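You operate a simulated robot arm through the tools that you are given. There is no shell and no other tool. Be economical: measure what you need, move in short steps, check, and stop when the job is done.

You are at the controls of a simulated robot arm. One attempt, no reset.

Task
Serve the cereal on the orange card into the blue bowl.
Fine: scoop as many times as the card says, put the scoop on the plate, close the jar and set the bowl on the high table.

Only the result counts: the job must be done as asked and must still hold three seconds after the hand-in. Knocking over, shifting, dropping, spilling or breaking anything else fails it.

Robot
A 7-joint arm with a two-finger parallel gripper on a trunk, on a base that drives. Base frame: it is fixed to the floor where the robot stands at the start and does not move with it; the origin is under the middle of the robot, x ahead of it, y to its left, z up; the surface under the hand at the start is at about z = 900. Units: mm, degrees, N and s.
With the tool pointing down near the work surface it reaches from about 480 to 920 mm from the robot's upright axis, wherever it stands. Its first joint turns from -115.0 to 115.0 degrees. Places, roughly: high table [-1000, 700, 900]. Payload 3.91 kg.
Tool frame: the origin (TCP) lies between the finger pads and is the grasp point; the fingertips stand 30 mm ahead of it; z points along the fingers, y is the line along which they close. Largest opening 110 mm; finger width 20, thickness 10; the body of the gripper, 48 by 112 mm, starts 55 mm behind the TCP.
Orientation is that of the tool frame in the base frame, as a unit quaternion [x, y, z, w]. With the fingers straight down and closing along the base's y, the tool's x points along the base's -x, its y along +y and its z along -z.

Tools
- The arm moves only by the tool apply_moves. Its argument "rows" is a list of rows, each a list of 7 numbers: the shift along the tool's x, y, z in units of 30 mm (1.0 is 30 mm), then the turn, a rotation vector about the tool's x, y, z in units of 5 degrees (1.0 is 5 degrees), then the gripper command, from -1 (shut) to 1 (fully open), values between in proportion. In form: [[dx, dy, dz, rx, ry, rz, grip], ...]. A call has 1 to 8 rows; each row shifts and turns the commanded pose from where the row before left it, along the tool's axes as they then stand. A call with a number of a shift or a turn outside -1 to 1 is refused whole. Each row takes 0.2 s and may step no farther than 50 mm and 8.6 degrees from the row before; otherwise, or with a gripper value out of range, the whole call is refused. Where a pose cannot be reached the arm comes as near as it can. A force on the tool above 40 N (or 10 N above the force at the start of the call, whichever is more), or a blocked arm, ends the call early, and 0.2 s more pass. Each finger travels about 153 mm/s and halts on what it meets, pressing with about 39 N; the grip force reading is that of the motor and also rises with nothing between the fingers. The clock runs only during rows and for 0.2 s after the last one: add rows that do not move to give the fingers time. The reply holds the time, the measured pose of the TCP, the force on the tool along the base axes, the opening and the grip force, in the units named above and with some noise, with the torque about the TCP (base axes, N m) and any sound that the robot's microphone picked up.
- Cameras (640 x 400 px; columns grow to the right, rows downward): "scene" is now at [226.8, 230.5, 1342.8]; the picture's right is [0.31, -0.95, 0.00], its down [-0.52, -0.17, -0.84] and it looks along [0.80, 0.26, -0.55] (base axes); focal length 214 px, centre (320, 200). "wrist" rides on the gripper at [72, 17, -103] in the tool frame; the picture's right is [-0.23, 0.97, 0.00], its down [-0.76, -0.18, -0.62] and it looks along [-0.61, -0.14, 0.78] (tool axes); focal length 222 px, centre (320, 200). There is no depth. A picture from a camera that has moved, and an enlarged one, comes with that camera's place and axes in the base frame and with its lens.
- capture(camera): a new picture of that camera. The clock stands still meanwhile.
- move_column(by): slides the trunk up (or, below 0, down) by that many mm; the arm and the scene camera ride with it, the base frame stays. It gives what a move gives, with no picture.
- base_move(legs): drives the robot by 1 to 6 legs, each [ahead, left, turn to the left] in mm, mm and degrees, along the robot's own axes; the way and the turn of a leg run together, so that a leg with both is an arc; at most 1500 mm and 180 degrees a leg. The arm and the cameras ride along, it lands a little off, and it stops where it bumps. It gives what a move gives.
- turn_head(pan, tilt): turns the head with the scene camera to pan (to the left, within 80 degrees either way) and tilt (down, from -29 to 69), counted from straight ahead of the robot. It gives what a move gives.
- close_up(camera, box): a new picture of the part [left, top, right, bottom] of that camera's present view, enlarged. The clock stands still meanwhile.
- sign_off(): hands the job in; it is judged then, once.

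Work in short steps. Places have to be worked out from the pictures, the camera data and where the tool is seen: move nearer, look again, correct. Check each grasp and each placing, and mend what went wrong. You have 120 turns and 90 pictures in all, those below and enlarged ones among them. Open the gripper and draw the arm clear of the work before you hand the job in, unless the task says otherwise; then end with one line.

The tools are called after "Emit:" as name(argument=value, ...) on one line, values as JSON. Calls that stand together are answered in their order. apply_moves: Moves the arm, as the interface text tells. Its arguments: {"type":"object","properties":{"rows":{"type":"array","items":{"type":"array","items":{"type":"number"}}}},"required":["rows"]} The other tools are called the same way: move_column (by) slides the trunk up or down; base_move (legs) drives the base; turn_head (pan, tilt) turns the head that bears the scene camera; capture (camera) takes a picture; close_up (camera, box) takes an enlarged picture of a part of a camera's view; sign_off () hands the job in.

At the start:

```text
clock: 0.0
ee_pos: [516.2, 1.5, 1342.2]
ee_rot: [0.0, 1.0, 0.0, 0.0]
force: [0.1, -0.4, -0.5]
torque: [-0.01, 0.0, 0.01]
gripper_width: 110.2
grip_force: 0.1
trunk travel left (down, up): [-675.0, 315.0]
robot x, y, heading: [-0.9, -0.6, 0.2]
head pan, tilt: [18.1, 33.1]
```

scene: 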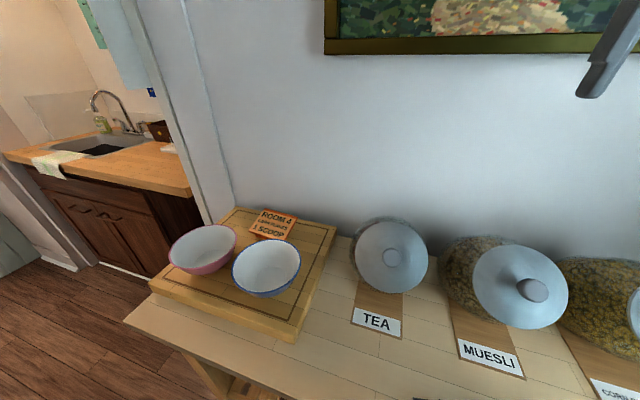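
wrist: 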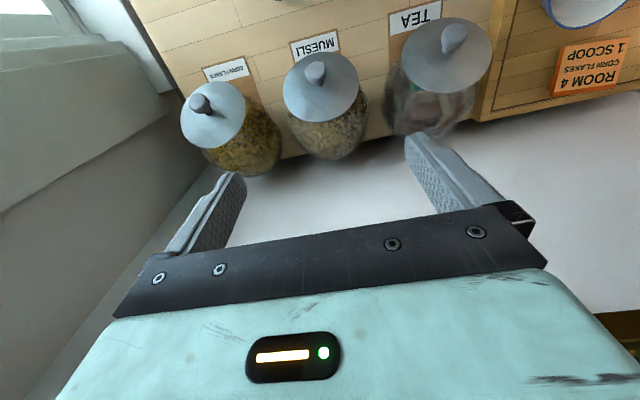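

The card seems to read "ROOM 4, CORN FLAKES, 1 SCOOP". I'll enlarge it to verify, and turn the head to see the right part of the table.

Emit:
close_up(camera="scene", box=[230, 190, 330, 252])

Emit:
turn_head(pan=-25, tilt=45)

Emit:
capture(camera="scene")

```text
6.40 times, centred on (280, 221) of scene
camera zoom: at [226.8, 230.5, 1342.8], right [0.31, -0.95, 0.0], down [-0.52, -0.17, -0.84], along [0.8, 0.26, -0.55], focal length 1373 px, centre (576, 66)
```

zoom: 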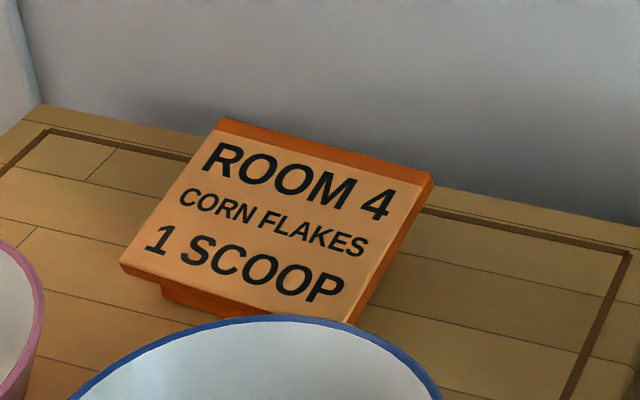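

```text
clock: 1.1
ee_pos: [516.3, 1.8, 1340.5]
ee_rot: [0.0, 1.0, 0.0, 0.0]
force: [-0.2, 0.7, 0.4]
torque: [-0.01, 0.05, -0.01]
gripper_width: 109.9
grip_force: 0.1
trunk travel left (down, up): [-675.0, 315.0]
robot x, y, heading: [-1.7, 1.6, 0.2]
head pan, tilt: [-25.0, 45.0]
```

```text
86 pictures are left
camera scene: at [215.9, 168.6, 1325.0], right [-0.42, -0.91, 0.0], down [-0.64, 0.3, -0.71], along [0.64, -0.3, -0.71], focal length 214 px, centre (320, 200)
```

scene: 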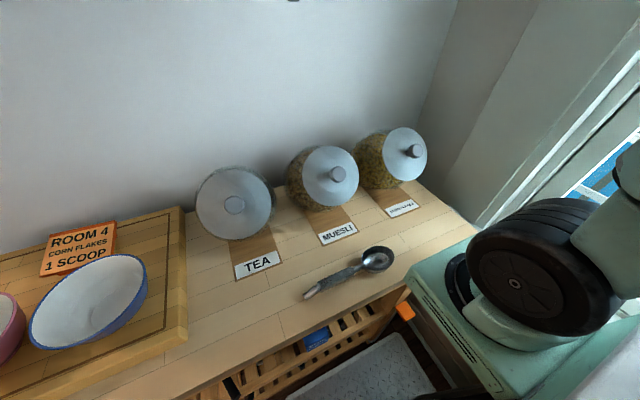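

The card says corn flakes, 1 scoop. I look further around for the plate, and close up on the jars' labels and the scoop.

Emit:
close_up(camera="scene", box=[270, 110, 450, 222])

Emit:
close_up(camera="scene", box=[280, 230, 440, 330])

Emit:
turn_head(pan=0, tilt=65)

Emit:
capture(camera="scene")

Emit:
turn_head(pan=75, tilt=40)

Emit:
capture(camera="scene")

```text
3.56 times, centred on (360, 166) of scene
camera zoom: at [215.9, 168.6, 1325.0], right [-0.42, -0.91, 0.0], down [-0.64, 0.3, -0.71], along [0.64, -0.3, -0.71], focal length 763 px, centre (178, 321)
```

zoom: 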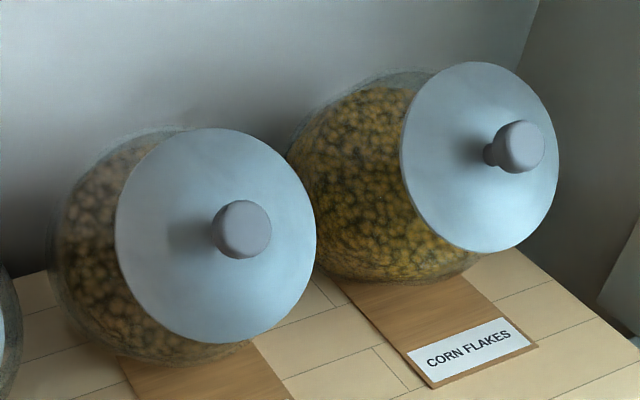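

```text
4.00 times, centred on (360, 280) of scene
camera zoom: at [215.9, 168.6, 1325.0], right [-0.42, -0.91, 0.0], down [-0.64, 0.3, -0.71], along [0.64, -0.3, -0.71], focal length 858 px, centre (160, -120)
```

zoom: 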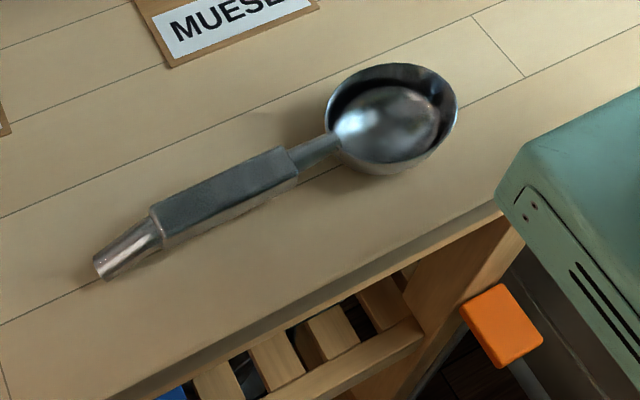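

```text
clock: 2.0
ee_pos: [515.2, 2.3, 1340.3]
ee_rot: [0.0, 1.0, 0.0, 0.0]
force: [0.2, 0.0, 0.2]
torque: [0.01, 0.03, -0.01]
gripper_width: 110.1
grip_force: 0.1
trunk travel left (down, up): [-675.0, 315.0]
robot x, y, heading: [-0.5, -1.1, -0.0]
head pan, tilt: [0.0, 65.0]
```

```text
83 pictures are left
camera scene: at [202.9, 202.8, 1300.0], right [0.0, -1.0, 0.0], down [-0.91, 0.0, -0.42], along [0.42, 0.0, -0.91], focal length 214 px, centre (320, 200)
```

scene: 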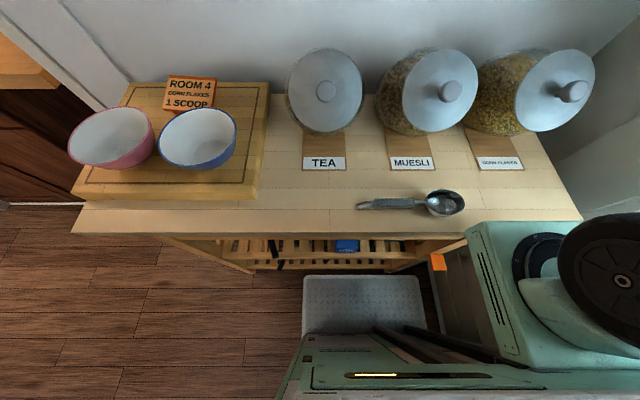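

```text
clock: 3.5
ee_pos: [517.0, 1.5, 1341.2]
ee_rot: [0.0, 1.0, -0.001, 0.0]
force: [0.1, 0.3, 0.6]
torque: [0.02, 0.02, 0.01]
gripper_width: 110.3
grip_force: 0.0
trunk travel left (down, up): [-675.0, 315.0]
robot x, y, heading: [-0.1, 1.5, -0.0]
head pan, tilt: [75.0, 40.0]
```

```text
82 pictures are left
camera scene: at [164.2, 285.0, 1332.2], right [0.97, -0.26, 0.0], down [-0.17, -0.62, -0.77], along [0.2, 0.74, -0.64], focal length 214 px, centre (320, 200)
```

scene: 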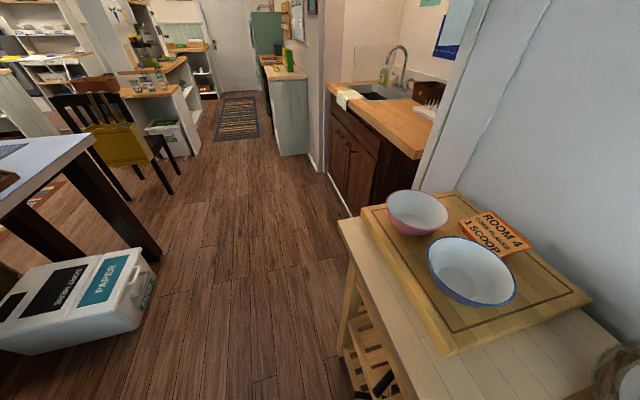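

No plate is visible yet. I back up a little (the scoop is too close anyway) and turn left to see the high table.

Emit:
base_move(legs=[[-150, 0, 0], [0, 0, 80]])

Emit:
turn_head(pan=60, tilt=35)

Emit:
capture(camera="scene")

```text
clock: 6.6
ee_pos: [258.9, 287.6, 1341.9]
ee_rot: [-0.279, 0.96, 0.0, 0.0]
force: [0.2, 0.6, 0.4]
torque: [0.05, -0.01, 0.01]
gripper_width: 110.0
grip_force: 0.1
trunk travel left (down, up): [-675.0, 315.0]
robot x, y, heading: [-179.6, 10.7, 32.3]
head pan, tilt: [75.0, 40.0]
stopped in leg 2: the robot was blocked; the commanded pose is now the measured one
```

```text
clock: 7.4
ee_pos: [259.0, 288.2, 1341.5]
ee_rot: [-0.278, 0.96, 0.001, 0.0]
force: [-0.2, -0.2, -0.1]
torque: [-0.01, -0.05, -0.01]
gripper_width: 109.7
grip_force: 0.1
trunk travel left (down, up): [-675.0, 315.0]
robot x, y, heading: [-176.7, 14.2, 32.3]
head pan, tilt: [60.0, 35.0]
```

```text
81 pictures are left
camera scene: at [-168.3, 344.8, 1339.8], right [1.0, 0.04, 0.0], down [0.02, -0.57, -0.82], along [-0.03, 0.82, -0.57], focal length 214 px, centre (320, 200)
```

scene: 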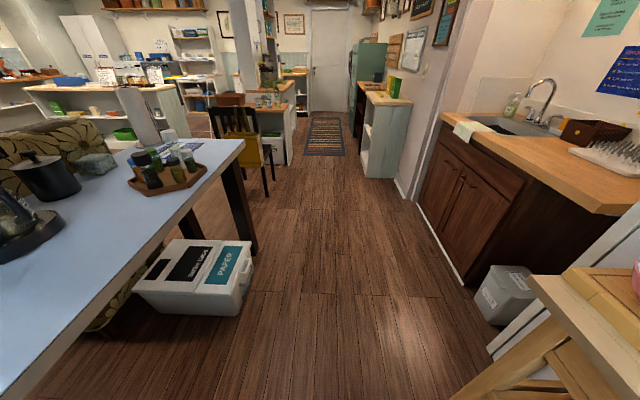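

Something blocked the turn at 32°. I look to the left/back and downward to find the obstacle.

Emit:
turn_head(pan=80, tilt=62)

Emit:
capture(camera="scene")

Emit:
turn_head(pan=-32, tilt=60)

Emit:
capture(camera="scene")

```text
clock: 8.3
ee_pos: [258.7, 288.3, 1341.2]
ee_rot: [-0.279, 0.96, 0.0, 0.001]
force: [0.1, -0.6, -0.8]
torque: [-0.04, -0.01, -0.01]
gripper_width: 110.2
grip_force: 0.0
trunk travel left (down, up): [-675.0, 315.0]
robot x, y, heading: [-176.4, 9.1, 32.5]
head pan, tilt: [80.0, 62.0]
```

```text
80 pictures are left
camera scene: at [-189.2, 316.4, 1303.3], right [0.93, 0.38, 0.0], down [0.33, -0.82, -0.47], along [-0.18, 0.44, -0.88], focal length 214 px, centre (320, 200)
```

scene: 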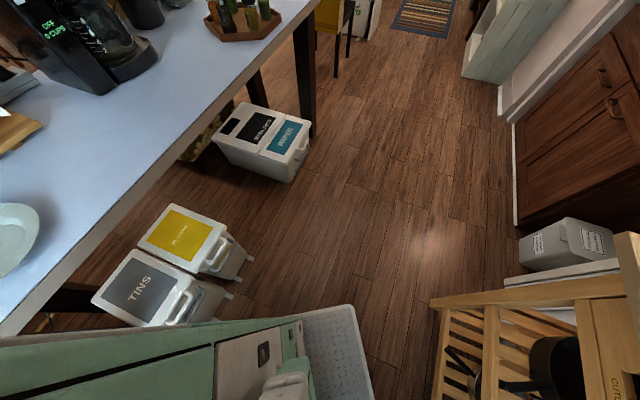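

```text
clock: 10.2
ee_pos: [259.9, 287.7, 1342.6]
ee_rot: [-0.279, 0.96, -0.001, 0.0]
force: [0.8, 0.8, 0.1]
torque: [-0.04, 0.01, 0.0]
gripper_width: 110.1
grip_force: 0.1
trunk travel left (down, up): [-675.0, 315.0]
robot x, y, heading: [-174.7, 7.7, 32.2]
head pan, tilt: [-32.0, 60.0]
```

```text
79 pictures are left
camera scene: at [-98.1, 257.2, 1305.5], right [0.01, -1.0, 0.0], down [-0.87, 0.0, -0.5], along [0.5, 0.0, -0.87], focal length 214 px, centre (320, 200)
```

scene: 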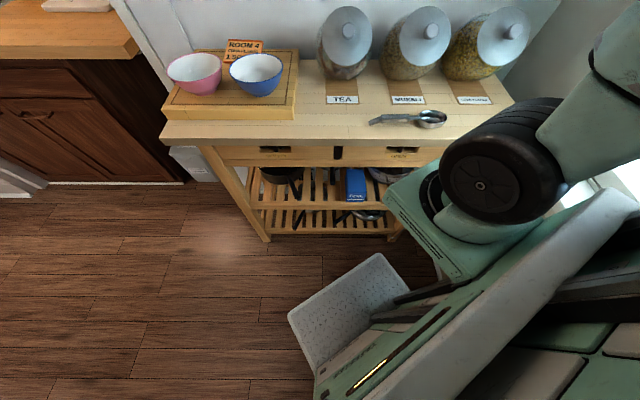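

The plate is on the grey table behind (about [-810, 200, 900]); turning was blocked presumably by the wall on the right. I turn back to face the work table and shift a bit left.

Emit:
base_move(legs=[[0, 0, -32.3], [0, 70, 0]])

Emit:
turn_head(pan=-20, tilt=35)

Emit:
capture(camera="scene")

Emit:
capture(camera="wrist")

```text
clock: 12.8
ee_pos: [341.2, 84.1, 1341.3]
ee_rot: [-0.001, 1.0, 0.0, 0.0]
force: [0.8, 0.6, -0.7]
torque: [-0.02, 0.0, 0.01]
gripper_width: 110.2
grip_force: 0.0
trunk travel left (down, up): [-675.0, 315.0]
robot x, y, heading: [-178.4, 81.3, 0.1]
head pan, tilt: [-32.0, 60.0]
```

```text
clock: 13.7
ee_pos: [339.6, 82.4, 1342.0]
ee_rot: [-0.001, 1.0, 0.001, 0.0]
force: [0.4, -0.6, -0.2]
torque: [0.03, 0.0, -0.02]
gripper_width: 110.1
grip_force: 0.0
trunk travel left (down, up): [-675.0, 315.0]
robot x, y, heading: [-181.4, 79.4, 0.4]
head pan, tilt: [-20.0, 35.0]
```

```text
78 pictures are left
camera scene: at [49.1, 253.3, 1339.7], right [-0.34, -0.94, 0.0], down [-0.54, 0.2, -0.82], along [0.77, -0.28, -0.57], focal length 214 px, centre (320, 200)
```

scene: 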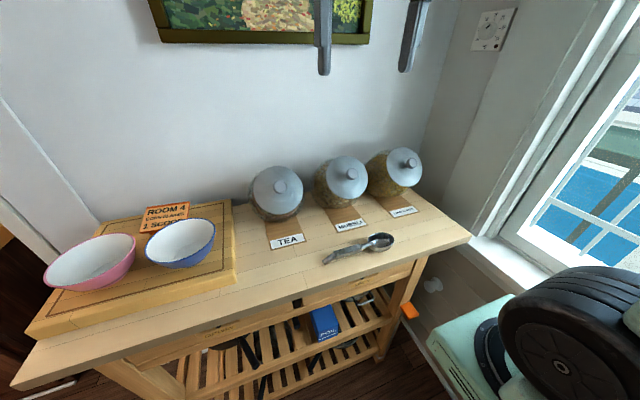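

```text
77 pictures are left
camera wrist: at [267.2, 99.7, 1444.8], right [0.22, 0.97, 0.0], down [0.76, -0.18, 0.62], along [0.61, -0.14, -0.78], focal length 222 px, centre (320, 200)
```

wrist: 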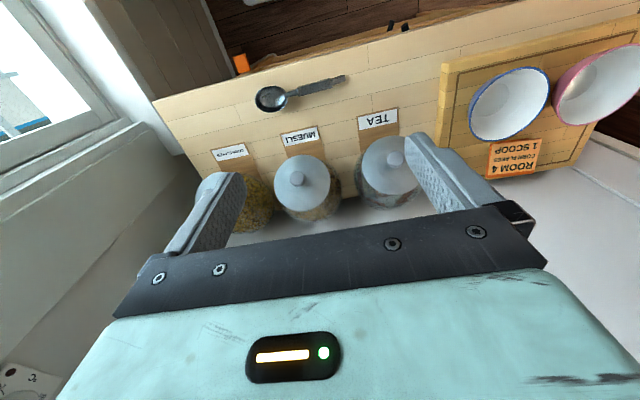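

I take enlarged pictures of the jars and scoop from here, then lower the trunk 220 mm for a second viewpoint.

Emit:
close_up(camera="scene", box=[300, 130, 460, 230])

Emit:
close_up(camera="scene", box=[300, 215, 420, 290])

Emit:
move_column(by=-220)

Emit:
capture(camera="scene")

```text
4.00 times, centred on (380, 180) of scene
camera zoom: at [49.1, 253.3, 1339.7], right [-0.34, -0.94, 0.0], down [-0.54, 0.2, -0.82], along [0.77, -0.28, -0.57], focal length 858 px, centre (80, 280)
```

zoom: 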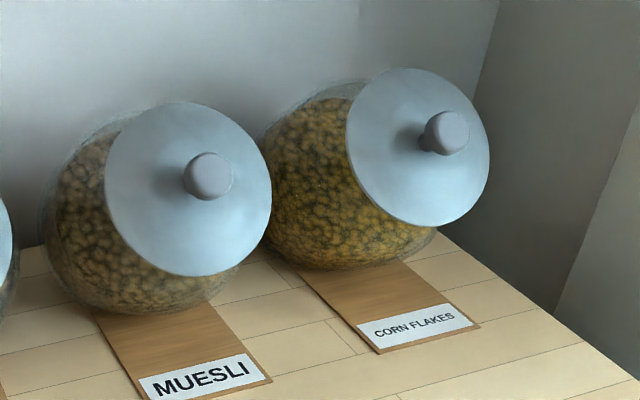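

```text
5.33 times, centred on (360, 252) of scene
camera zoom: at [49.1, 253.3, 1339.7], right [-0.34, -0.94, 0.0], down [-0.54, 0.2, -0.82], along [0.77, -0.28, -0.57], focal length 1144 px, centre (107, -80)
```

zoom: 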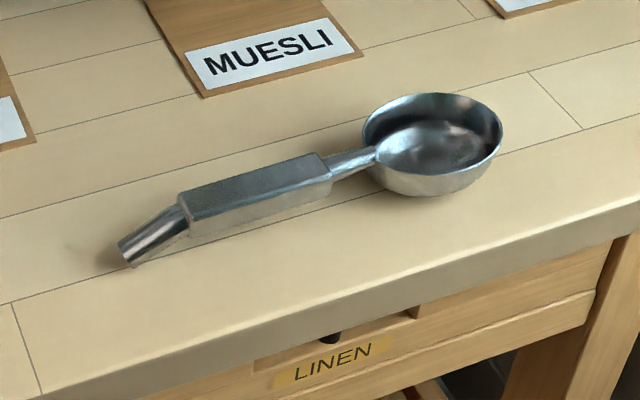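

```text
clock: 16.0
ee_pos: [340.3, 83.8, 1122.4]
ee_rot: [-0.002, 1.0, 0.0, 0.0]
force: [-0.2, 0.5, -0.7]
torque: [0.01, -0.03, -0.02]
gripper_width: 109.9
grip_force: 0.1
trunk travel left (down, up): [-455.0, 535.0]
robot x, y, heading: [-175.5, 79.1, 0.3]
head pan, tilt: [-20.0, 35.0]
```

```text
74 pictures are left
camera scene: at [49.1, 253.3, 1119.8], right [-0.34, -0.94, 0.0], down [-0.54, 0.2, -0.82], along [0.77, -0.28, -0.57], focal length 214 px, centre (320, 200)
```

scene: 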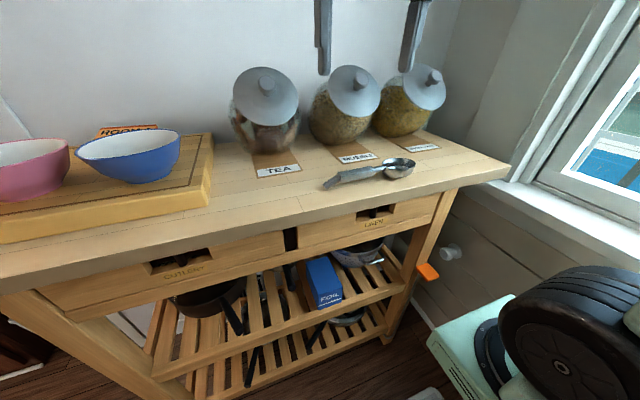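

Emit:
close_up(camera="scene", box=[300, 50, 460, 150])

Emit:
close_up(camera="scene", box=[310, 140, 430, 215])

```text
4.00 times, centred on (380, 100) of scene
camera zoom: at [49.1, 253.3, 1119.8], right [-0.34, -0.94, 0.0], down [-0.54, 0.2, -0.82], along [0.77, -0.28, -0.57], focal length 858 px, centre (80, 600)
```

zoom: 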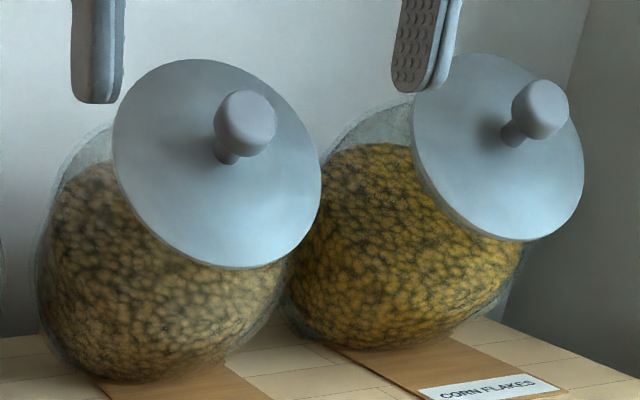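

```text
5.33 times, centred on (370, 178) of scene
camera zoom: at [49.1, 253.3, 1119.8], right [-0.34, -0.94, 0.0], down [-0.54, 0.2, -0.82], along [0.77, -0.28, -0.57], focal length 1144 px, centre (53, 320)
```

zoom: 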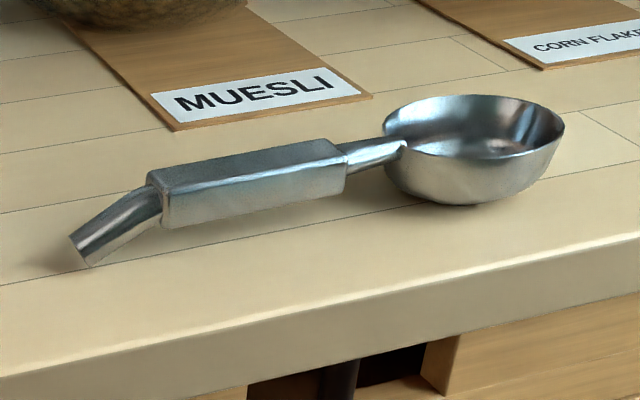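

Triangulation: corn‑flakes knob centre ≈ (505,-196,1067), lid axis tilted ≈42° toward the robot; scoop bowl rim ≈ (363,-25,935), handle block y 29..99 at x≈373, top z≈930. I move the hand over the jar front while pitching it to the lid's axis.

Emit:
apply_moves(rows=[[-0.93, -1, -0.87, 0, 0, 0, 0.2], [-0.93, -1, -0.87, 0, 0, 0, 0.2], [-0.93, -1, -0.87, 0, 0, 0, 0.2], [0, -1, 0, 0, -1, 0, 0.2], [0, -1, 0, 0, -1, 0, 0.2], [0, -1, 0, 0, -1, 0, 0.2], [0, -1, 0, 0, -1, 0, 0.2], [0, -1, 0, 0, -1, 0, 0.2]])

Emit:
apply_moves(rows=[[0, -0.7, 0, 0, -1, 0, 0.2], [0, -0.63, 0, 0, -1, 0, 0.2], [0, 0, 0, 0, -1, 0, 0.2], [0, 0, 0, 0, -0.4, 0, 0.2], [0, 0, 0, 0, 0, 0, 0.2]])

Emit:
capture(camera="wrist")

Emit:
capture(camera="scene")

```text
clock: 17.8
ee_pos: [424.3, -157.7, 1200.4]
ee_rot: [-0.001, 0.976, 0.001, 0.218]
force: [1.0, 0.4, -0.6]
torque: [0.01, 0.05, -0.01]
gripper_width: 66.1
grip_force: 0.1
trunk travel left (down, up): [-455.0, 535.0]
robot x, y, heading: [-176.7, 84.0, 0.1]
head pan, tilt: [-20.0, 35.0]
```

```text
clock: 19.0
ee_pos: [424.9, -195.8, 1200.1]
ee_rot: [-0.002, 0.933, 0.002, 0.36]
force: [-0.9, 0.8, 0.9]
torque: [0.0, -0.03, 0.04]
gripper_width: 66.0
grip_force: 0.0
trunk travel left (down, up): [-455.0, 535.0]
robot x, y, heading: [-174.5, 73.5, 0.1]
head pan, tilt: [-20.0, 35.0]
```

```text
71 pictures are left
camera wrist: at [301.0, -179.7, 1227.4], right [0.17, 0.97, 0.15], down [0.15, -0.18, 0.97], along [0.97, -0.14, -0.17], focal length 222 px, centre (320, 200)
```

wrist: 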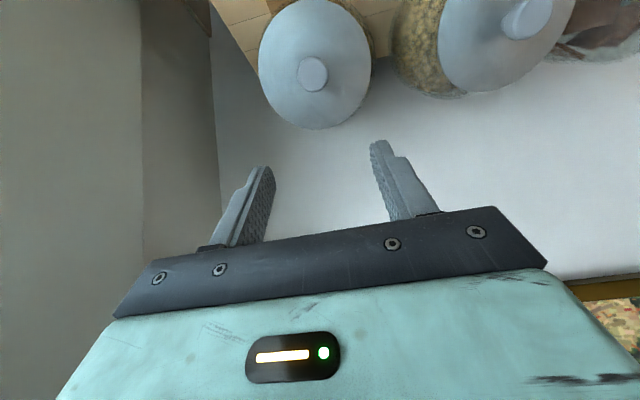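

```text
70 pictures are left
camera scene: at [49.1, 253.3, 1119.8], right [-0.34, -0.94, 0.0], down [-0.54, 0.2, -0.82], along [0.77, -0.28, -0.57], focal length 214 px, centre (320, 200)
```

scene: 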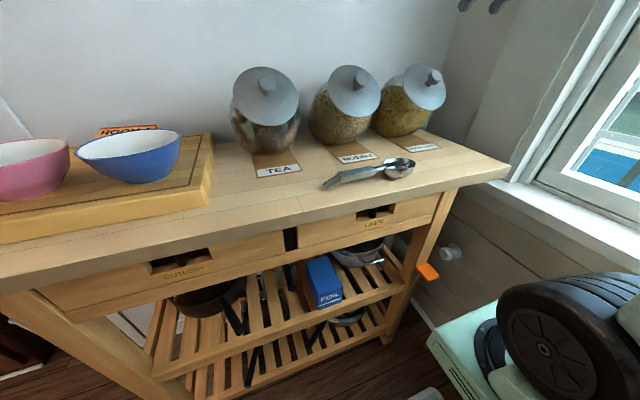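

Wrist view agrees with the knob estimate. I move to a nearer pre-grasp pose, tilting to 40°, and look again.

Emit:
apply_moves(rows=[[0.296, 0, 0.81, 0, 0, 0, 0.2], [0.296, 0, 0.81, 0, 0, 0, 0.2], [0.296, 0, 0.81, 0, 0.4, 0, 0.2], [0, 0, 0, 0, 0, 0, 0.2]])

Emit:
capture(camera="wrist")

Emit:
close_up(camera="scene", box=[340, 20, 500, 120])

```text
clock: 20.0
ee_pos: [453.0, -195.6, 1126.5]
ee_rot: [-0.002, 0.94, 0.001, 0.342]
force: [0.1, 0.0, 0.3]
torque: [0.03, 0.02, -0.01]
gripper_width: 66.0
grip_force: 0.0
trunk travel left (down, up): [-455.0, 535.0]
robot x, y, heading: [-174.4, 81.6, 0.4]
head pan, tilt: [-20.0, 35.0]
```

```text
69 pictures are left
camera wrist: at [331.3, -179.6, 1159.0], right [0.17, 0.97, 0.15], down [0.18, -0.18, 0.97], along [0.97, -0.14, -0.21], focal length 222 px, centre (320, 200)
```

wrist: 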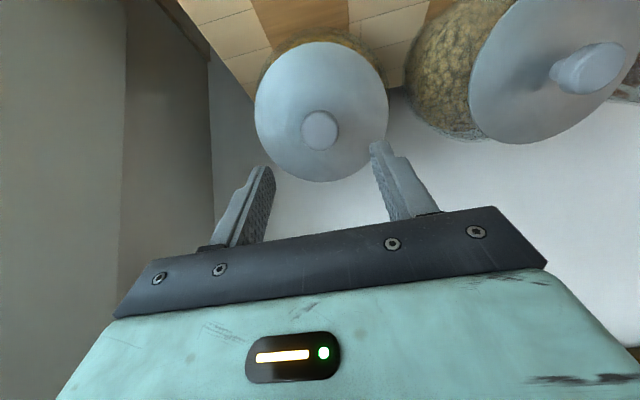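

```text
4.00 times, centred on (420, 70) of scene
camera zoom: at [49.1, 253.3, 1119.8], right [-0.34, -0.94, 0.0], down [-0.54, 0.2, -0.82], along [0.77, -0.28, -0.57], focal length 858 px, centre (-80, 720)
```

zoom: 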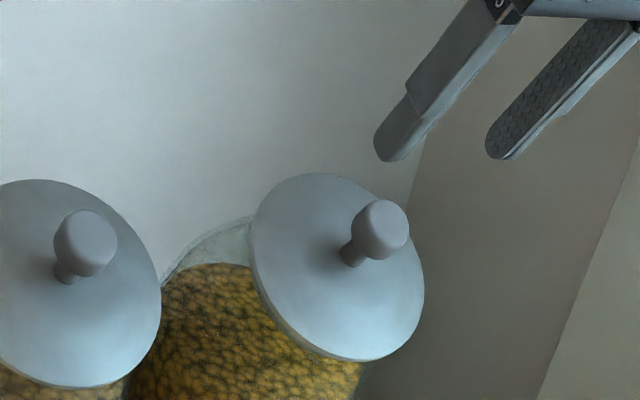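

Knob and fingers look aligned; the axis tilt estimate averages ≈42°. I advance 62 mm with the fingers 66 mm apart, stopping on contact, and check.

Emit:
apply_moves(rows=[[0, 0, 0, 0, -0.4, 0, 0.2], [0.02, 0, 0.52, 0, 0, 0, 0.2], [0.02, 0, 0.52, 0, 0, 0, 0.2], [0.02, 0, 0.52, 0, 0, 0, 0.2], [0.02, 0, 0.52, 0, 0, 0, 0.2], [0, 0, 0, 0, 0, 0, 0.2]])

Emit:
close_up(camera="scene", box=[340, 20, 500, 120])

Emit:
capture(camera="wrist")

```text
clock: 21.4
ee_pos: [494.5, -195.8, 1079.1]
ee_rot: [-0.002, 0.934, 0.0, 0.358]
force: [0.2, 0.2, 0.2]
torque: [-0.02, 0.02, 0.01]
gripper_width: 65.8
grip_force: 0.1
trunk travel left (down, up): [-455.0, 535.0]
robot x, y, heading: [-177.1, 80.1, 0.2]
head pan, tilt: [-20.0, 35.0]
```

```text
4.00 times, centred on (420, 70) of scene
camera zoom: at [49.1, 253.3, 1119.8], right [-0.34, -0.94, 0.0], down [-0.54, 0.2, -0.82], along [0.77, -0.28, -0.57], focal length 858 px, centre (-80, 720)
```

zoom: 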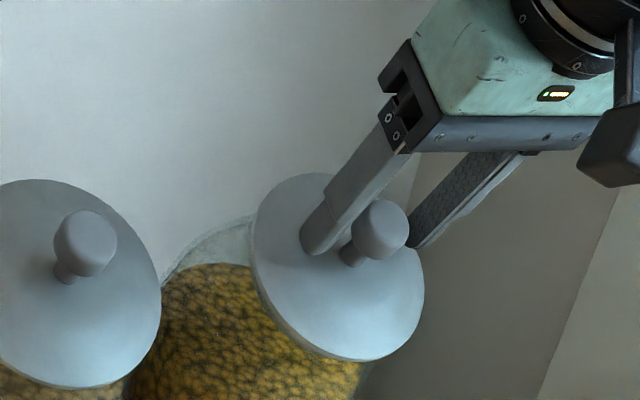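

```text
66 pictures are left
camera wrist: at [370.7, -180.6, 1107.3], right [0.17, 0.97, 0.15], down [0.15, -0.18, 0.97], along [0.97, -0.14, -0.17], focal length 222 px, centre (320, 200)
```

wrist: 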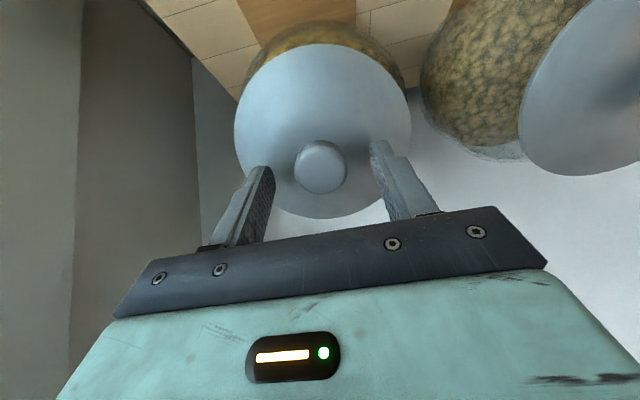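

The knob sits between the tips, tips about at its middle. I tilt 2° more, advance 7 mm, and close on the knob.

Emit:
apply_moves(rows=[[0, 0, 0.23, 0, -0.4, 0, 0.2], [0, 0, 0, 0, 0, 0, 0.2], [0, 0, 0, 0, 0, 0, -0.3], [0, 0, 0, 0, 0, 0, -1], [0, 0, 0, 0, 0, 0, -1], [0, 0, 0, 0, 0, 0, -1]])

Emit:
close_up(camera="scene", box=[340, 20, 500, 120])

```text
clock: 22.8
ee_pos: [498.0, -194.9, 1077.6]
ee_rot: [-0.002, 0.927, 0.0, 0.376]
force: [-11.7, 6.1, 16.8]
torque: [0.25, -0.43, 0.32]
gripper_width: 30.7
grip_force: 39.1
trunk travel left (down, up): [-455.0, 535.0]
robot x, y, heading: [-175.9, 80.7, 0.3]
head pan, tilt: [-20.0, 35.0]
```

```text
4.00 times, centred on (420, 70) of scene
camera zoom: at [48.0, 253.8, 1120.1], right [-0.34, -0.94, 0.0], down [-0.54, 0.2, -0.82], along [0.77, -0.28, -0.57], focal length 858 px, centre (-80, 720)
```

zoom: 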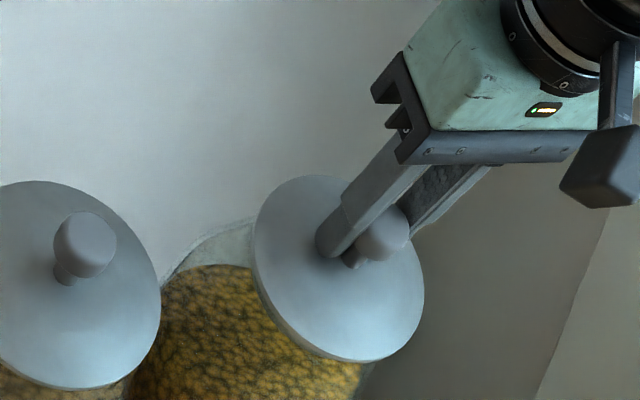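

Knob held (30.7 mm wide). I draw the lid out along its axis 45 mm and check.

Emit:
apply_moves(rows=[[0, 0, -0.2, 0, 0, 0, -1], [0, 0, -0.3, 0, 0, 0, -1], [0, 0, -0.5, 0, 0, 0, -1], [0, 0, -0.5, 0, 0, 0, -1], [0, 0, 0, 0, 0, 0, -1]])

Emit:
capture(camera="scene")

```text
clock: 24.0
ee_pos: [466.7, -196.7, 1107.7]
ee_rot: [-0.001, 0.927, 0.001, 0.374]
force: [-0.3, 0.1, -1.0]
torque: [0.0, 0.0, -0.01]
gripper_width: 30.7
grip_force: 39.4
trunk travel left (down, up): [-455.0, 535.0]
robot x, y, heading: [-177.1, 82.9, 0.2]
head pan, tilt: [-20.0, 35.0]
```

```text
64 pictures are left
camera scene: at [49.1, 253.2, 1119.8], right [-0.34, -0.94, 0.0], down [-0.54, 0.2, -0.82], along [0.77, -0.28, -0.57], focal length 214 px, centre (320, 200)
```

scene: 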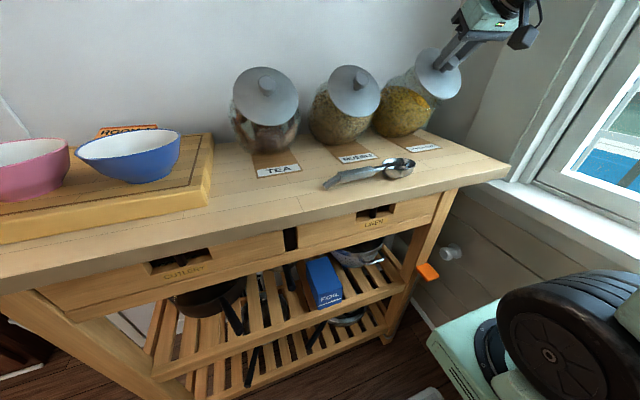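

The lid is off. I back away, level it, then lower it onto the free corner of the table at about (392,-205).

Emit:
apply_moves(rows=[[0.443, 0, -0.74, 0, 0, 0, -1], [0.443, 0, -0.74, 0, 0, 0, -1], [0.443, 0, -0.74, 0, 0, 0, -1], [0, 0, 0, 0, 1, 0, -1], [0, -0.15, 0, 0, 1, 0, -1], [0, -0.15, 0, 0, 1, 0, -1], [0, 0, 0, 0, 1, 0, -1], [0, 0, 0, 0, 1, 0, -1]])

Emit:
apply_moves(rows=[[0, 0, 0, 0, 1, 0, -1], [0, 0, 0, 0, 1, 0, -1], [0, 0, 0, 0, 1, 0, -1], [0, 0, 0, 0, 0.84, 0, -1], [0, 0, 1, 0, 0, 0, -1], [0, 0, 1, 0, 0, 0, -1], [0, 0, 1, 0, 0, 0, -1], [0, 0, 0, 0, 0, 0, -1]])

Emit:
capture(camera="scene")

```text
clock: 25.8
ee_pos: [393.5, -205.9, 1126.4]
ee_rot: [-0.001, 0.986, 0.0, 0.165]
force: [-0.2, -0.2, -0.8]
torque: [0.02, -0.02, 0.0]
gripper_width: 31.0
grip_force: 39.2
out of reach, approached as far as the arm can: row 3
trunk travel left (down, up): [-455.0, 535.0]
robot x, y, heading: [-176.8, 81.6, 0.1]
head pan, tilt: [-20.0, 35.0]
```

```text
clock: 27.6
ee_pos: [392.9, -207.3, 1037.4]
ee_rot: [-0.002, 1.0, -0.001, -0.002]
force: [0.0, -0.5, -0.6]
torque: [0.0, 0.0, 0.0]
gripper_width: 30.7
grip_force: 39.3
trunk travel left (down, up): [-455.0, 535.0]
robot x, y, heading: [-177.3, 79.6, -0.1]
head pan, tilt: [-20.0, 35.0]
```

```text
63 pictures are left
camera scene: at [49.1, 253.3, 1119.8], right [-0.34, -0.94, 0.0], down [-0.54, 0.2, -0.82], along [0.77, -0.28, -0.57], focal length 214 px, centre (320, 200)
```

scene: 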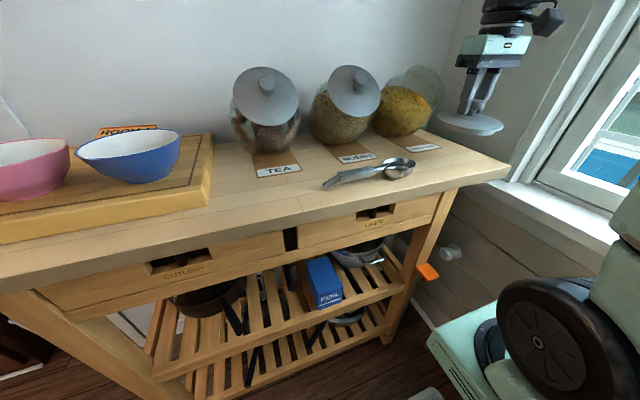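

Lid level and above the free spot. I lower, then approach contact in small steps.

Emit:
apply_moves(rows=[[-0.17, 0, 0.9, 0, 0, 0, -1], [0, 0, 0.9, 0, 0, 0, -1], [0, 0, 0, 0, 0, 0, -1]])

Emit:
close_up(camera="scene", box=[400, 70, 560, 170])

```text
clock: 28.4
ee_pos: [399.1, -205.5, 981.1]
ee_rot: [-0.002, 1.0, 0.0, -0.002]
force: [0.9, 0.0, -0.6]
torque: [-0.01, 0.01, -0.06]
gripper_width: 31.0
grip_force: 39.5
trunk travel left (down, up): [-455.0, 535.0]
robot x, y, heading: [-176.9, 81.9, 0.2]
head pan, tilt: [-20.0, 35.0]
```

```text
4.00 times, centred on (480, 120) of scene
camera zoom: at [49.1, 253.3, 1119.8], right [-0.34, -0.94, 0.0], down [-0.54, 0.2, -0.82], along [0.77, -0.28, -0.57], focal length 858 px, centre (-320, 520)
```

zoom: 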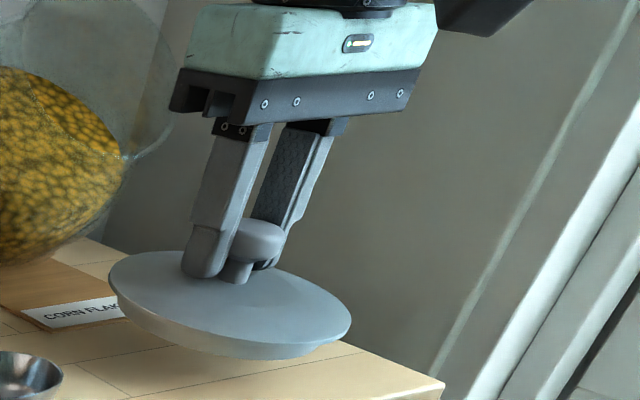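

Emit:
apply_moves(rows=[[0, 0, 0.3, 0, 0, 0, -1], [0, 0, 0.2, 0, 0, 0, -1], [0, 0, 0, 0, 0, 0, -1]])

Emit:
close_up(camera="scene", box=[400, 70, 560, 170])

```text
clock: 29.2
ee_pos: [399.5, -206.9, 965.6]
ee_rot: [-0.002, 1.0, 0.0, -0.002]
force: [0.1, 0.2, -1.0]
torque: [0.0, -0.01, -0.03]
gripper_width: 30.9
grip_force: 39.5
trunk travel left (down, up): [-455.0, 535.0]
robot x, y, heading: [-175.9, 80.2, 0.4]
head pan, tilt: [-20.0, 35.0]
```

```text
4.00 times, centred on (480, 120) of scene
camera zoom: at [49.1, 253.3, 1119.8], right [-0.34, -0.94, 0.0], down [-0.54, 0.2, -0.82], along [0.77, -0.28, -0.57], focal length 858 px, centre (-320, 520)
```

zoom: 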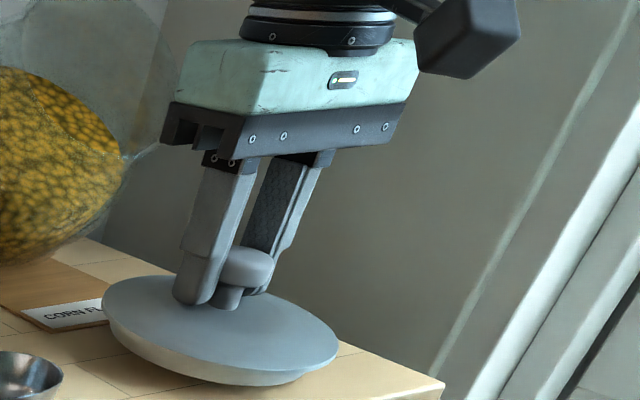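

Still just above the table; continue down in 5 mm steps.

Emit:
apply_moves(rows=[[0, 0, 0.17, 0, 0, 0, -1], [0, 0, 0, 0, 0, 0, -1]])

Emit:
apply_moves(rows=[[0, 0, 0.17, 0, 0, 0, -1], [0, 0, 0, 0, 0, 0, -1]])

Emit:
apply_moves(rows=[[0, 0, 0.1, 0, 0, 0, -1], [0, 0, 0, 0, 0, 0, -1]])

```text
clock: 29.8
ee_pos: [399.8, -205.8, 961.5]
ee_rot: [-0.002, 1.0, 0.0, -0.001]
force: [0.2, 0.4, -0.9]
torque: [0.01, 0.0, 0.0]
gripper_width: 30.8
grip_force: 38.8
trunk travel left (down, up): [-455.0, 535.0]
robot x, y, heading: [-173.5, 77.3, 0.1]
head pan, tilt: [-20.0, 35.0]
```

```text
clock: 30.4
ee_pos: [399.7, -206.4, 957.4]
ee_rot: [-0.002, 1.0, -0.001, 0.0]
force: [1.2, -0.6, 17.4]
torque: [-0.07, 0.78, 0.04]
gripper_width: 30.9
grip_force: 38.9
trunk travel left (down, up): [-455.0, 535.0]
robot x, y, heading: [-177.4, 79.5, 0.1]
head pan, tilt: [-20.0, 35.0]
```

```text
clock: 31.0
ee_pos: [400.0, -205.4, 954.5]
ee_rot: [-0.002, 1.0, -0.001, 0.0]
force: [10.4, 0.4, 26.1]
torque: [0.01, 0.66, 0.06]
gripper_width: 31.1
grip_force: 38.7
trunk travel left (down, up): [-455.0, 535.0]
robot x, y, heading: [-174.9, 80.4, 0.1]
head pan, tilt: [-20.0, 35.0]
```

Contact made (17 N). I ease 2 mm up, open the fingers and rise.

Emit:
apply_moves(rows=[[0, 0, -0.08, 0, 0, 0, -1], [0, 0, 0, 0, 0, 0, -0.2], [0, 0, 0, 0, 0, 0, 0.2], [0, 0, 0, 0, 0, 0, 0.2]])

Emit:
apply_moves(rows=[[0, 0, -0.5, 0, 0, 0, 0.2], [0, 0, -1, 0, 0, 0, 0.2], [0, 0, -1, 0, 0, 0, 0.2], [0, 0, -1, 0, 0, 0, 0.2], [0, 0, 0, 0, 0, 0, 0.2]])

Emit:
capture(camera="scene")

Emit:
capture(camera="wrist")

```text
clock: 32.0
ee_pos: [399.0, -205.7, 955.8]
ee_rot: [-0.001, 1.0, 0.0, -0.002]
force: [-0.1, -1.1, -0.2]
torque: [0.0, 0.04, 0.0]
gripper_width: 65.6
grip_force: 0.0
trunk travel left (down, up): [-455.0, 535.0]
robot x, y, heading: [-176.1, 81.3, -0.1]
head pan, tilt: [-20.0, 35.0]
```

```text
clock: 33.2
ee_pos: [399.8, -207.1, 1062.3]
ee_rot: [-0.003, 1.0, -0.001, -0.001]
force: [0.6, 0.3, -0.8]
torque: [0.0, 0.03, -0.02]
gripper_width: 66.1
grip_force: 0.0
trunk travel left (down, up): [-455.0, 535.0]
robot x, y, heading: [-167.9, 79.9, 0.2]
head pan, tilt: [-20.0, 35.0]
```

```text
60 pictures are left
camera scene: at [49.1, 253.3, 1119.8], right [-0.34, -0.94, 0.0], down [-0.54, 0.2, -0.82], along [0.77, -0.28, -0.57], focal length 214 px, centre (320, 200)
```

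scene: 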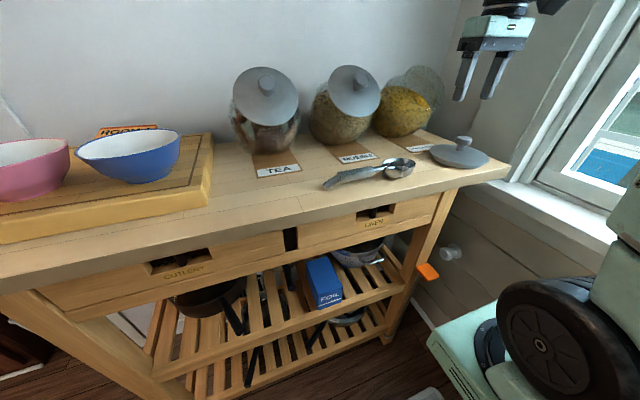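

```text
59 pictures are left
camera wrist: at [326.1, -190.5, 1165.1], right [0.22, 0.97, 0.0], down [0.76, -0.18, 0.62], along [0.6, -0.14, -0.78], focal length 222 px, centre (320, 200)
```

wrist: 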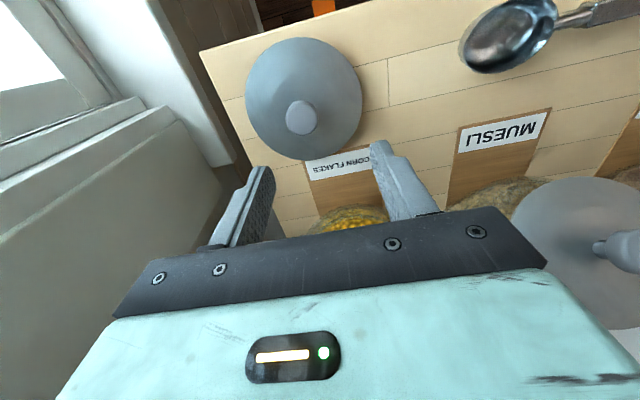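

The lid lies on the table. I enlarge the jar to see the opening and the flake level.

Emit:
close_up(camera="scene", box=[350, 50, 470, 125])

```text
5.33 times, centred on (410, 88) of scene
camera zoom: at [49.1, 253.3, 1119.8], right [-0.34, -0.94, 0.0], down [-0.54, 0.2, -0.82], along [0.77, -0.28, -0.57], focal length 1144 px, centre (-160, 800)
```

zoom: 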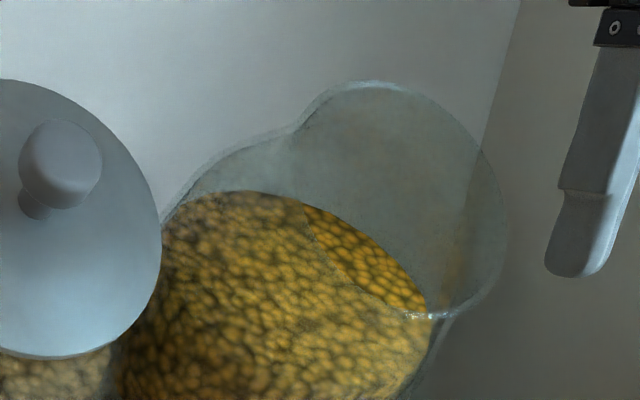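

I raise the trunk for a look into the jar from above.

Emit:
move_column(by=220)

Emit:
close_up(camera="scene", box=[350, 130, 470, 205])

Emit:
capture(camera="wrist")

```text
clock: 35.5
ee_pos: [399.1, -206.5, 1280.3]
ee_rot: [-0.002, 1.0, 0.0, -0.002]
force: [-0.2, -0.2, 0.1]
torque: [0.01, 0.05, -0.03]
gripper_width: 66.0
grip_force: 0.1
trunk travel left (down, up): [-675.0, 315.0]
robot x, y, heading: [-174.0, 77.4, 0.6]
head pan, tilt: [-20.0, 35.0]
```

```text
5.33 times, centred on (410, 168) of scene
camera zoom: at [49.1, 253.3, 1339.8], right [-0.34, -0.94, 0.0], down [-0.54, 0.2, -0.82], along [0.77, -0.28, -0.57], focal length 1144 px, centre (-160, 373)
```

zoom: 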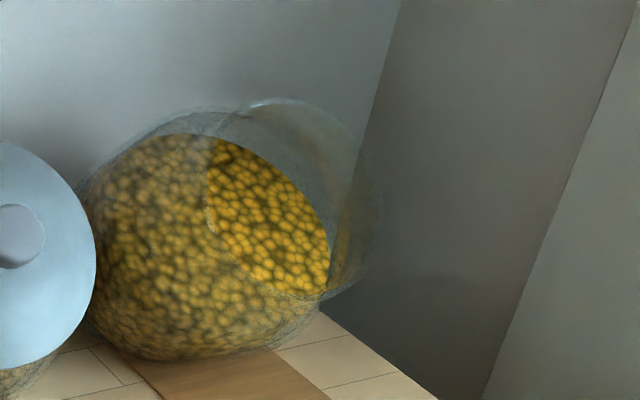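

```text
56 pictures are left
camera wrist: at [326.2, -190.5, 1384.7], right [0.22, 0.97, 0.0], down [0.76, -0.18, 0.62], along [0.6, -0.14, -0.78], focal length 222 px, centre (320, 200)
```

wrist: 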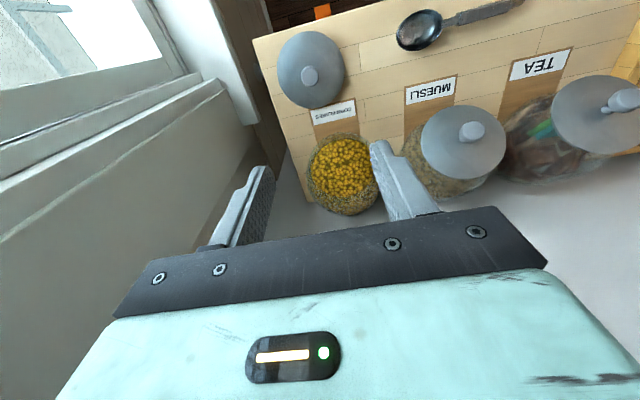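

Flakes lie inside the slanted opening. Next the scoop: I carry the hand to above its handle while yawing toward −95°, so the scoop will later point forward into the jar.

Emit:
apply_moves(rows=[[0, 0.83, 0, 0, 0, 1, 0.2], [0.072, 0.827, 0, 0, 0, 1, 0.2], [0.144, 0.817, 0, 0, 0, 1, 0.2], [0.215, 0.802, 0, 0, 0, 1, 0.2], [0.284, 0.78, 0, 0, 0, 1, 0.2], [0.351, 0.752, 0, 0, 0, 1, 0.2], [0.415, 0.719, 0, 0, 0, 1, 0.2], [0.476, 0.68, 0, 0, 0, 1, 0.2]])

Emit:
apply_moves(rows=[[0.534, 0.636, 0, 0, 0, 1, 0.2], [0.587, 0.587, 0, 0, 0, 1, 0.2], [0.636, 0.534, 0, 0, 0, 1, 0.2], [0.68, 0.476, 0, 0, 0, 1, 0.2], [0, 0, 0, 0, 0, 1, 0.2], [0, 0, 0, 0, 0, 1, 0.2], [0, 0, 0, 0, 0, 1, 0.2], [0, 0, 0, 0, 0, 1, 0.2]])

Emit:
apply_moves(rows=[[0, 0, 0.5, 0, 0, 1, 0.2], [0, 0, 0.5, 0, 0, 1, 0.2], [0, 0, 0.5, 0, 0, 1, 0.2], [0, 0, 0.5, 0, 0, 0.1, 0.2], [0, 0, 1, 0, 0, 0, 0.2], [0, 0, 1, 0, 0, 0, 0.2], [0, 0, 1, 0, 0, 0, 0.2], [0, 0, 0, 0, 0, 0, 0.2]])

```text
clock: 37.3
ee_pos: [396.7, -7.8, 1279.6]
ee_rot: [0.342, 0.94, -0.001, -0.001]
force: [-0.5, -0.4, 0.1]
torque: [-0.01, 0.0, -0.01]
gripper_width: 66.2
grip_force: 0.0
trunk travel left (down, up): [-675.0, 315.0]
robot x, y, heading: [-178.8, 77.7, 0.4]
head pan, tilt: [-20.0, 35.0]
```

```text
clock: 39.1
ee_pos: [397.1, 92.7, 1281.5]
ee_rot: [0.642, 0.767, -0.001, -0.001]
force: [0.5, -0.1, 0.0]
torque: [0.01, 0.05, -0.02]
gripper_width: 66.2
grip_force: 0.0
trunk travel left (down, up): [-675.0, 315.0]
robot x, y, heading: [-176.5, 77.3, 0.2]
head pan, tilt: [-20.0, 35.0]
```

```text
clock: 40.9
ee_pos: [397.4, 92.3, 1132.0]
ee_rot: [0.739, 0.674, -0.002, -0.001]
force: [0.2, 0.8, -0.7]
torque: [-0.04, -0.01, 0.03]
gripper_width: 65.9
grip_force: 0.0
trunk travel left (down, up): [-675.0, 315.0]
robot x, y, heading: [-178.6, 81.4, 0.2]
head pan, tilt: [-20.0, 35.0]
```

Yaw is right. Now pitch the hand 40° toward the scoop bowl direction.

Emit:
apply_moves(rows=[[0, 0, 0, 0, -1, 0, 0.2], [0, 0, 0, 0, -1, 0, 0.2], [0, 0, 0, 0, -1, 0, 0.2], [0, 0, 0, 0, -1, 0, 0.2], [0, 0, 0, 0, -1, 0, 0.2], [0, 0, 0, 0, -1, 0, 0.2], [0, 0, 0, 0, -1, 0, 0.2], [0, 0, 0, 0, -1, 0, 0.2]])

```text
clock: 42.7
ee_pos: [398.0, 92.0, 1129.6]
ee_rot: [0.694, 0.633, -0.255, 0.23]
force: [-0.1, -0.4, -0.2]
torque: [0.02, 0.02, -0.01]
gripper_width: 66.1
grip_force: 0.0
trunk travel left (down, up): [-675.0, 315.0]
robot x, y, heading: [-178.6, 77.3, 0.1]
head pan, tilt: [-20.0, 35.0]
```

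Reached. Move to a hover 80 mm short of the handle and look.

Emit:
apply_moves(rows=[[0.805, -0.148, 0.49, 0, 0, 0, 0.2], [0.805, -0.148, 0.49, 0, 0, 0, 0.2], [0.805, -0.148, 0.49, 0, 0, 0, 0.2], [0.805, -0.148, 0.49, 0, 0, 0, 0.2], [0.805, -0.148, 0.49, 0, 0, 0, 0.2], [0, 0, 0, 0, 0, 0, 0.2]])

Emit:
capture(camera="wrist")

Emit:
close_up(camera="scene", box=[260, 150, 420, 250])

```text
clock: 44.1
ee_pos: [379.8, 140.8, 997.6]
ee_rot: [0.694, 0.634, -0.254, 0.229]
force: [0.5, 0.2, -0.1]
torque: [-0.03, 0.01, -0.01]
gripper_width: 65.8
grip_force: 0.0
trunk travel left (down, up): [-675.0, 315.0]
robot x, y, heading: [-177.5, 80.0, 0.3]
head pan, tilt: [-20.0, 35.0]
```

```text
55 pictures are left
camera wrist: at [407.8, 259.9, 1029.1], right [0.95, -0.26, 0.14], down [-0.19, -0.17, 0.97], along [-0.23, -0.95, -0.21], focal length 222 px, centre (320, 200)
```

wrist: 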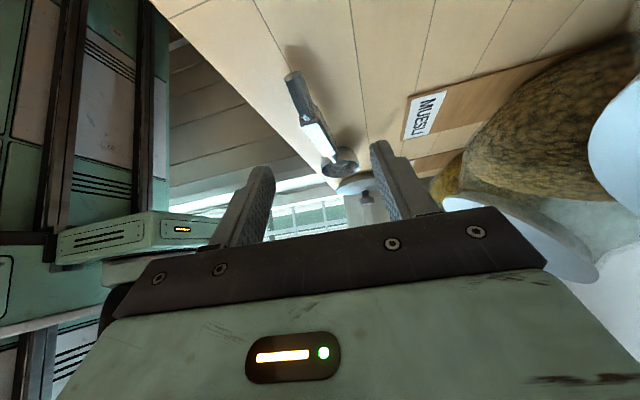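

```text
4.00 times, centred on (340, 200) of scene
camera zoom: at [49.1, 253.2, 1339.8], right [-0.34, -0.94, 0.0], down [-0.54, 0.2, -0.82], along [0.77, -0.28, -0.57], focal length 858 px, centre (240, 200)
```

zoom: 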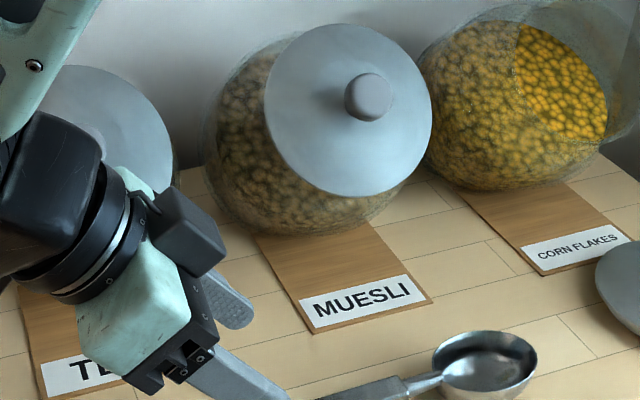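

Emit:
close_up(camera="wrist", box=[250, 50, 410, 190])

```text
2.86 times, centred on (330, 120) of wrist
camera zoom: at [407.8, 259.9, 1029.1], right [0.95, -0.26, 0.14], down [-0.19, -0.17, 0.97], along [-0.23, -0.95, -0.21], focal length 635 px, centre (291, 429)
```

zoom: 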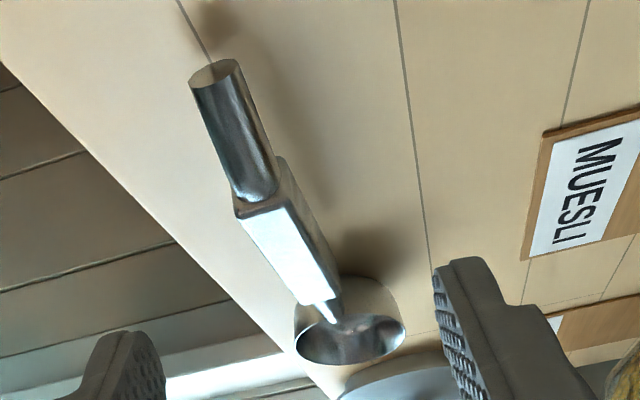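

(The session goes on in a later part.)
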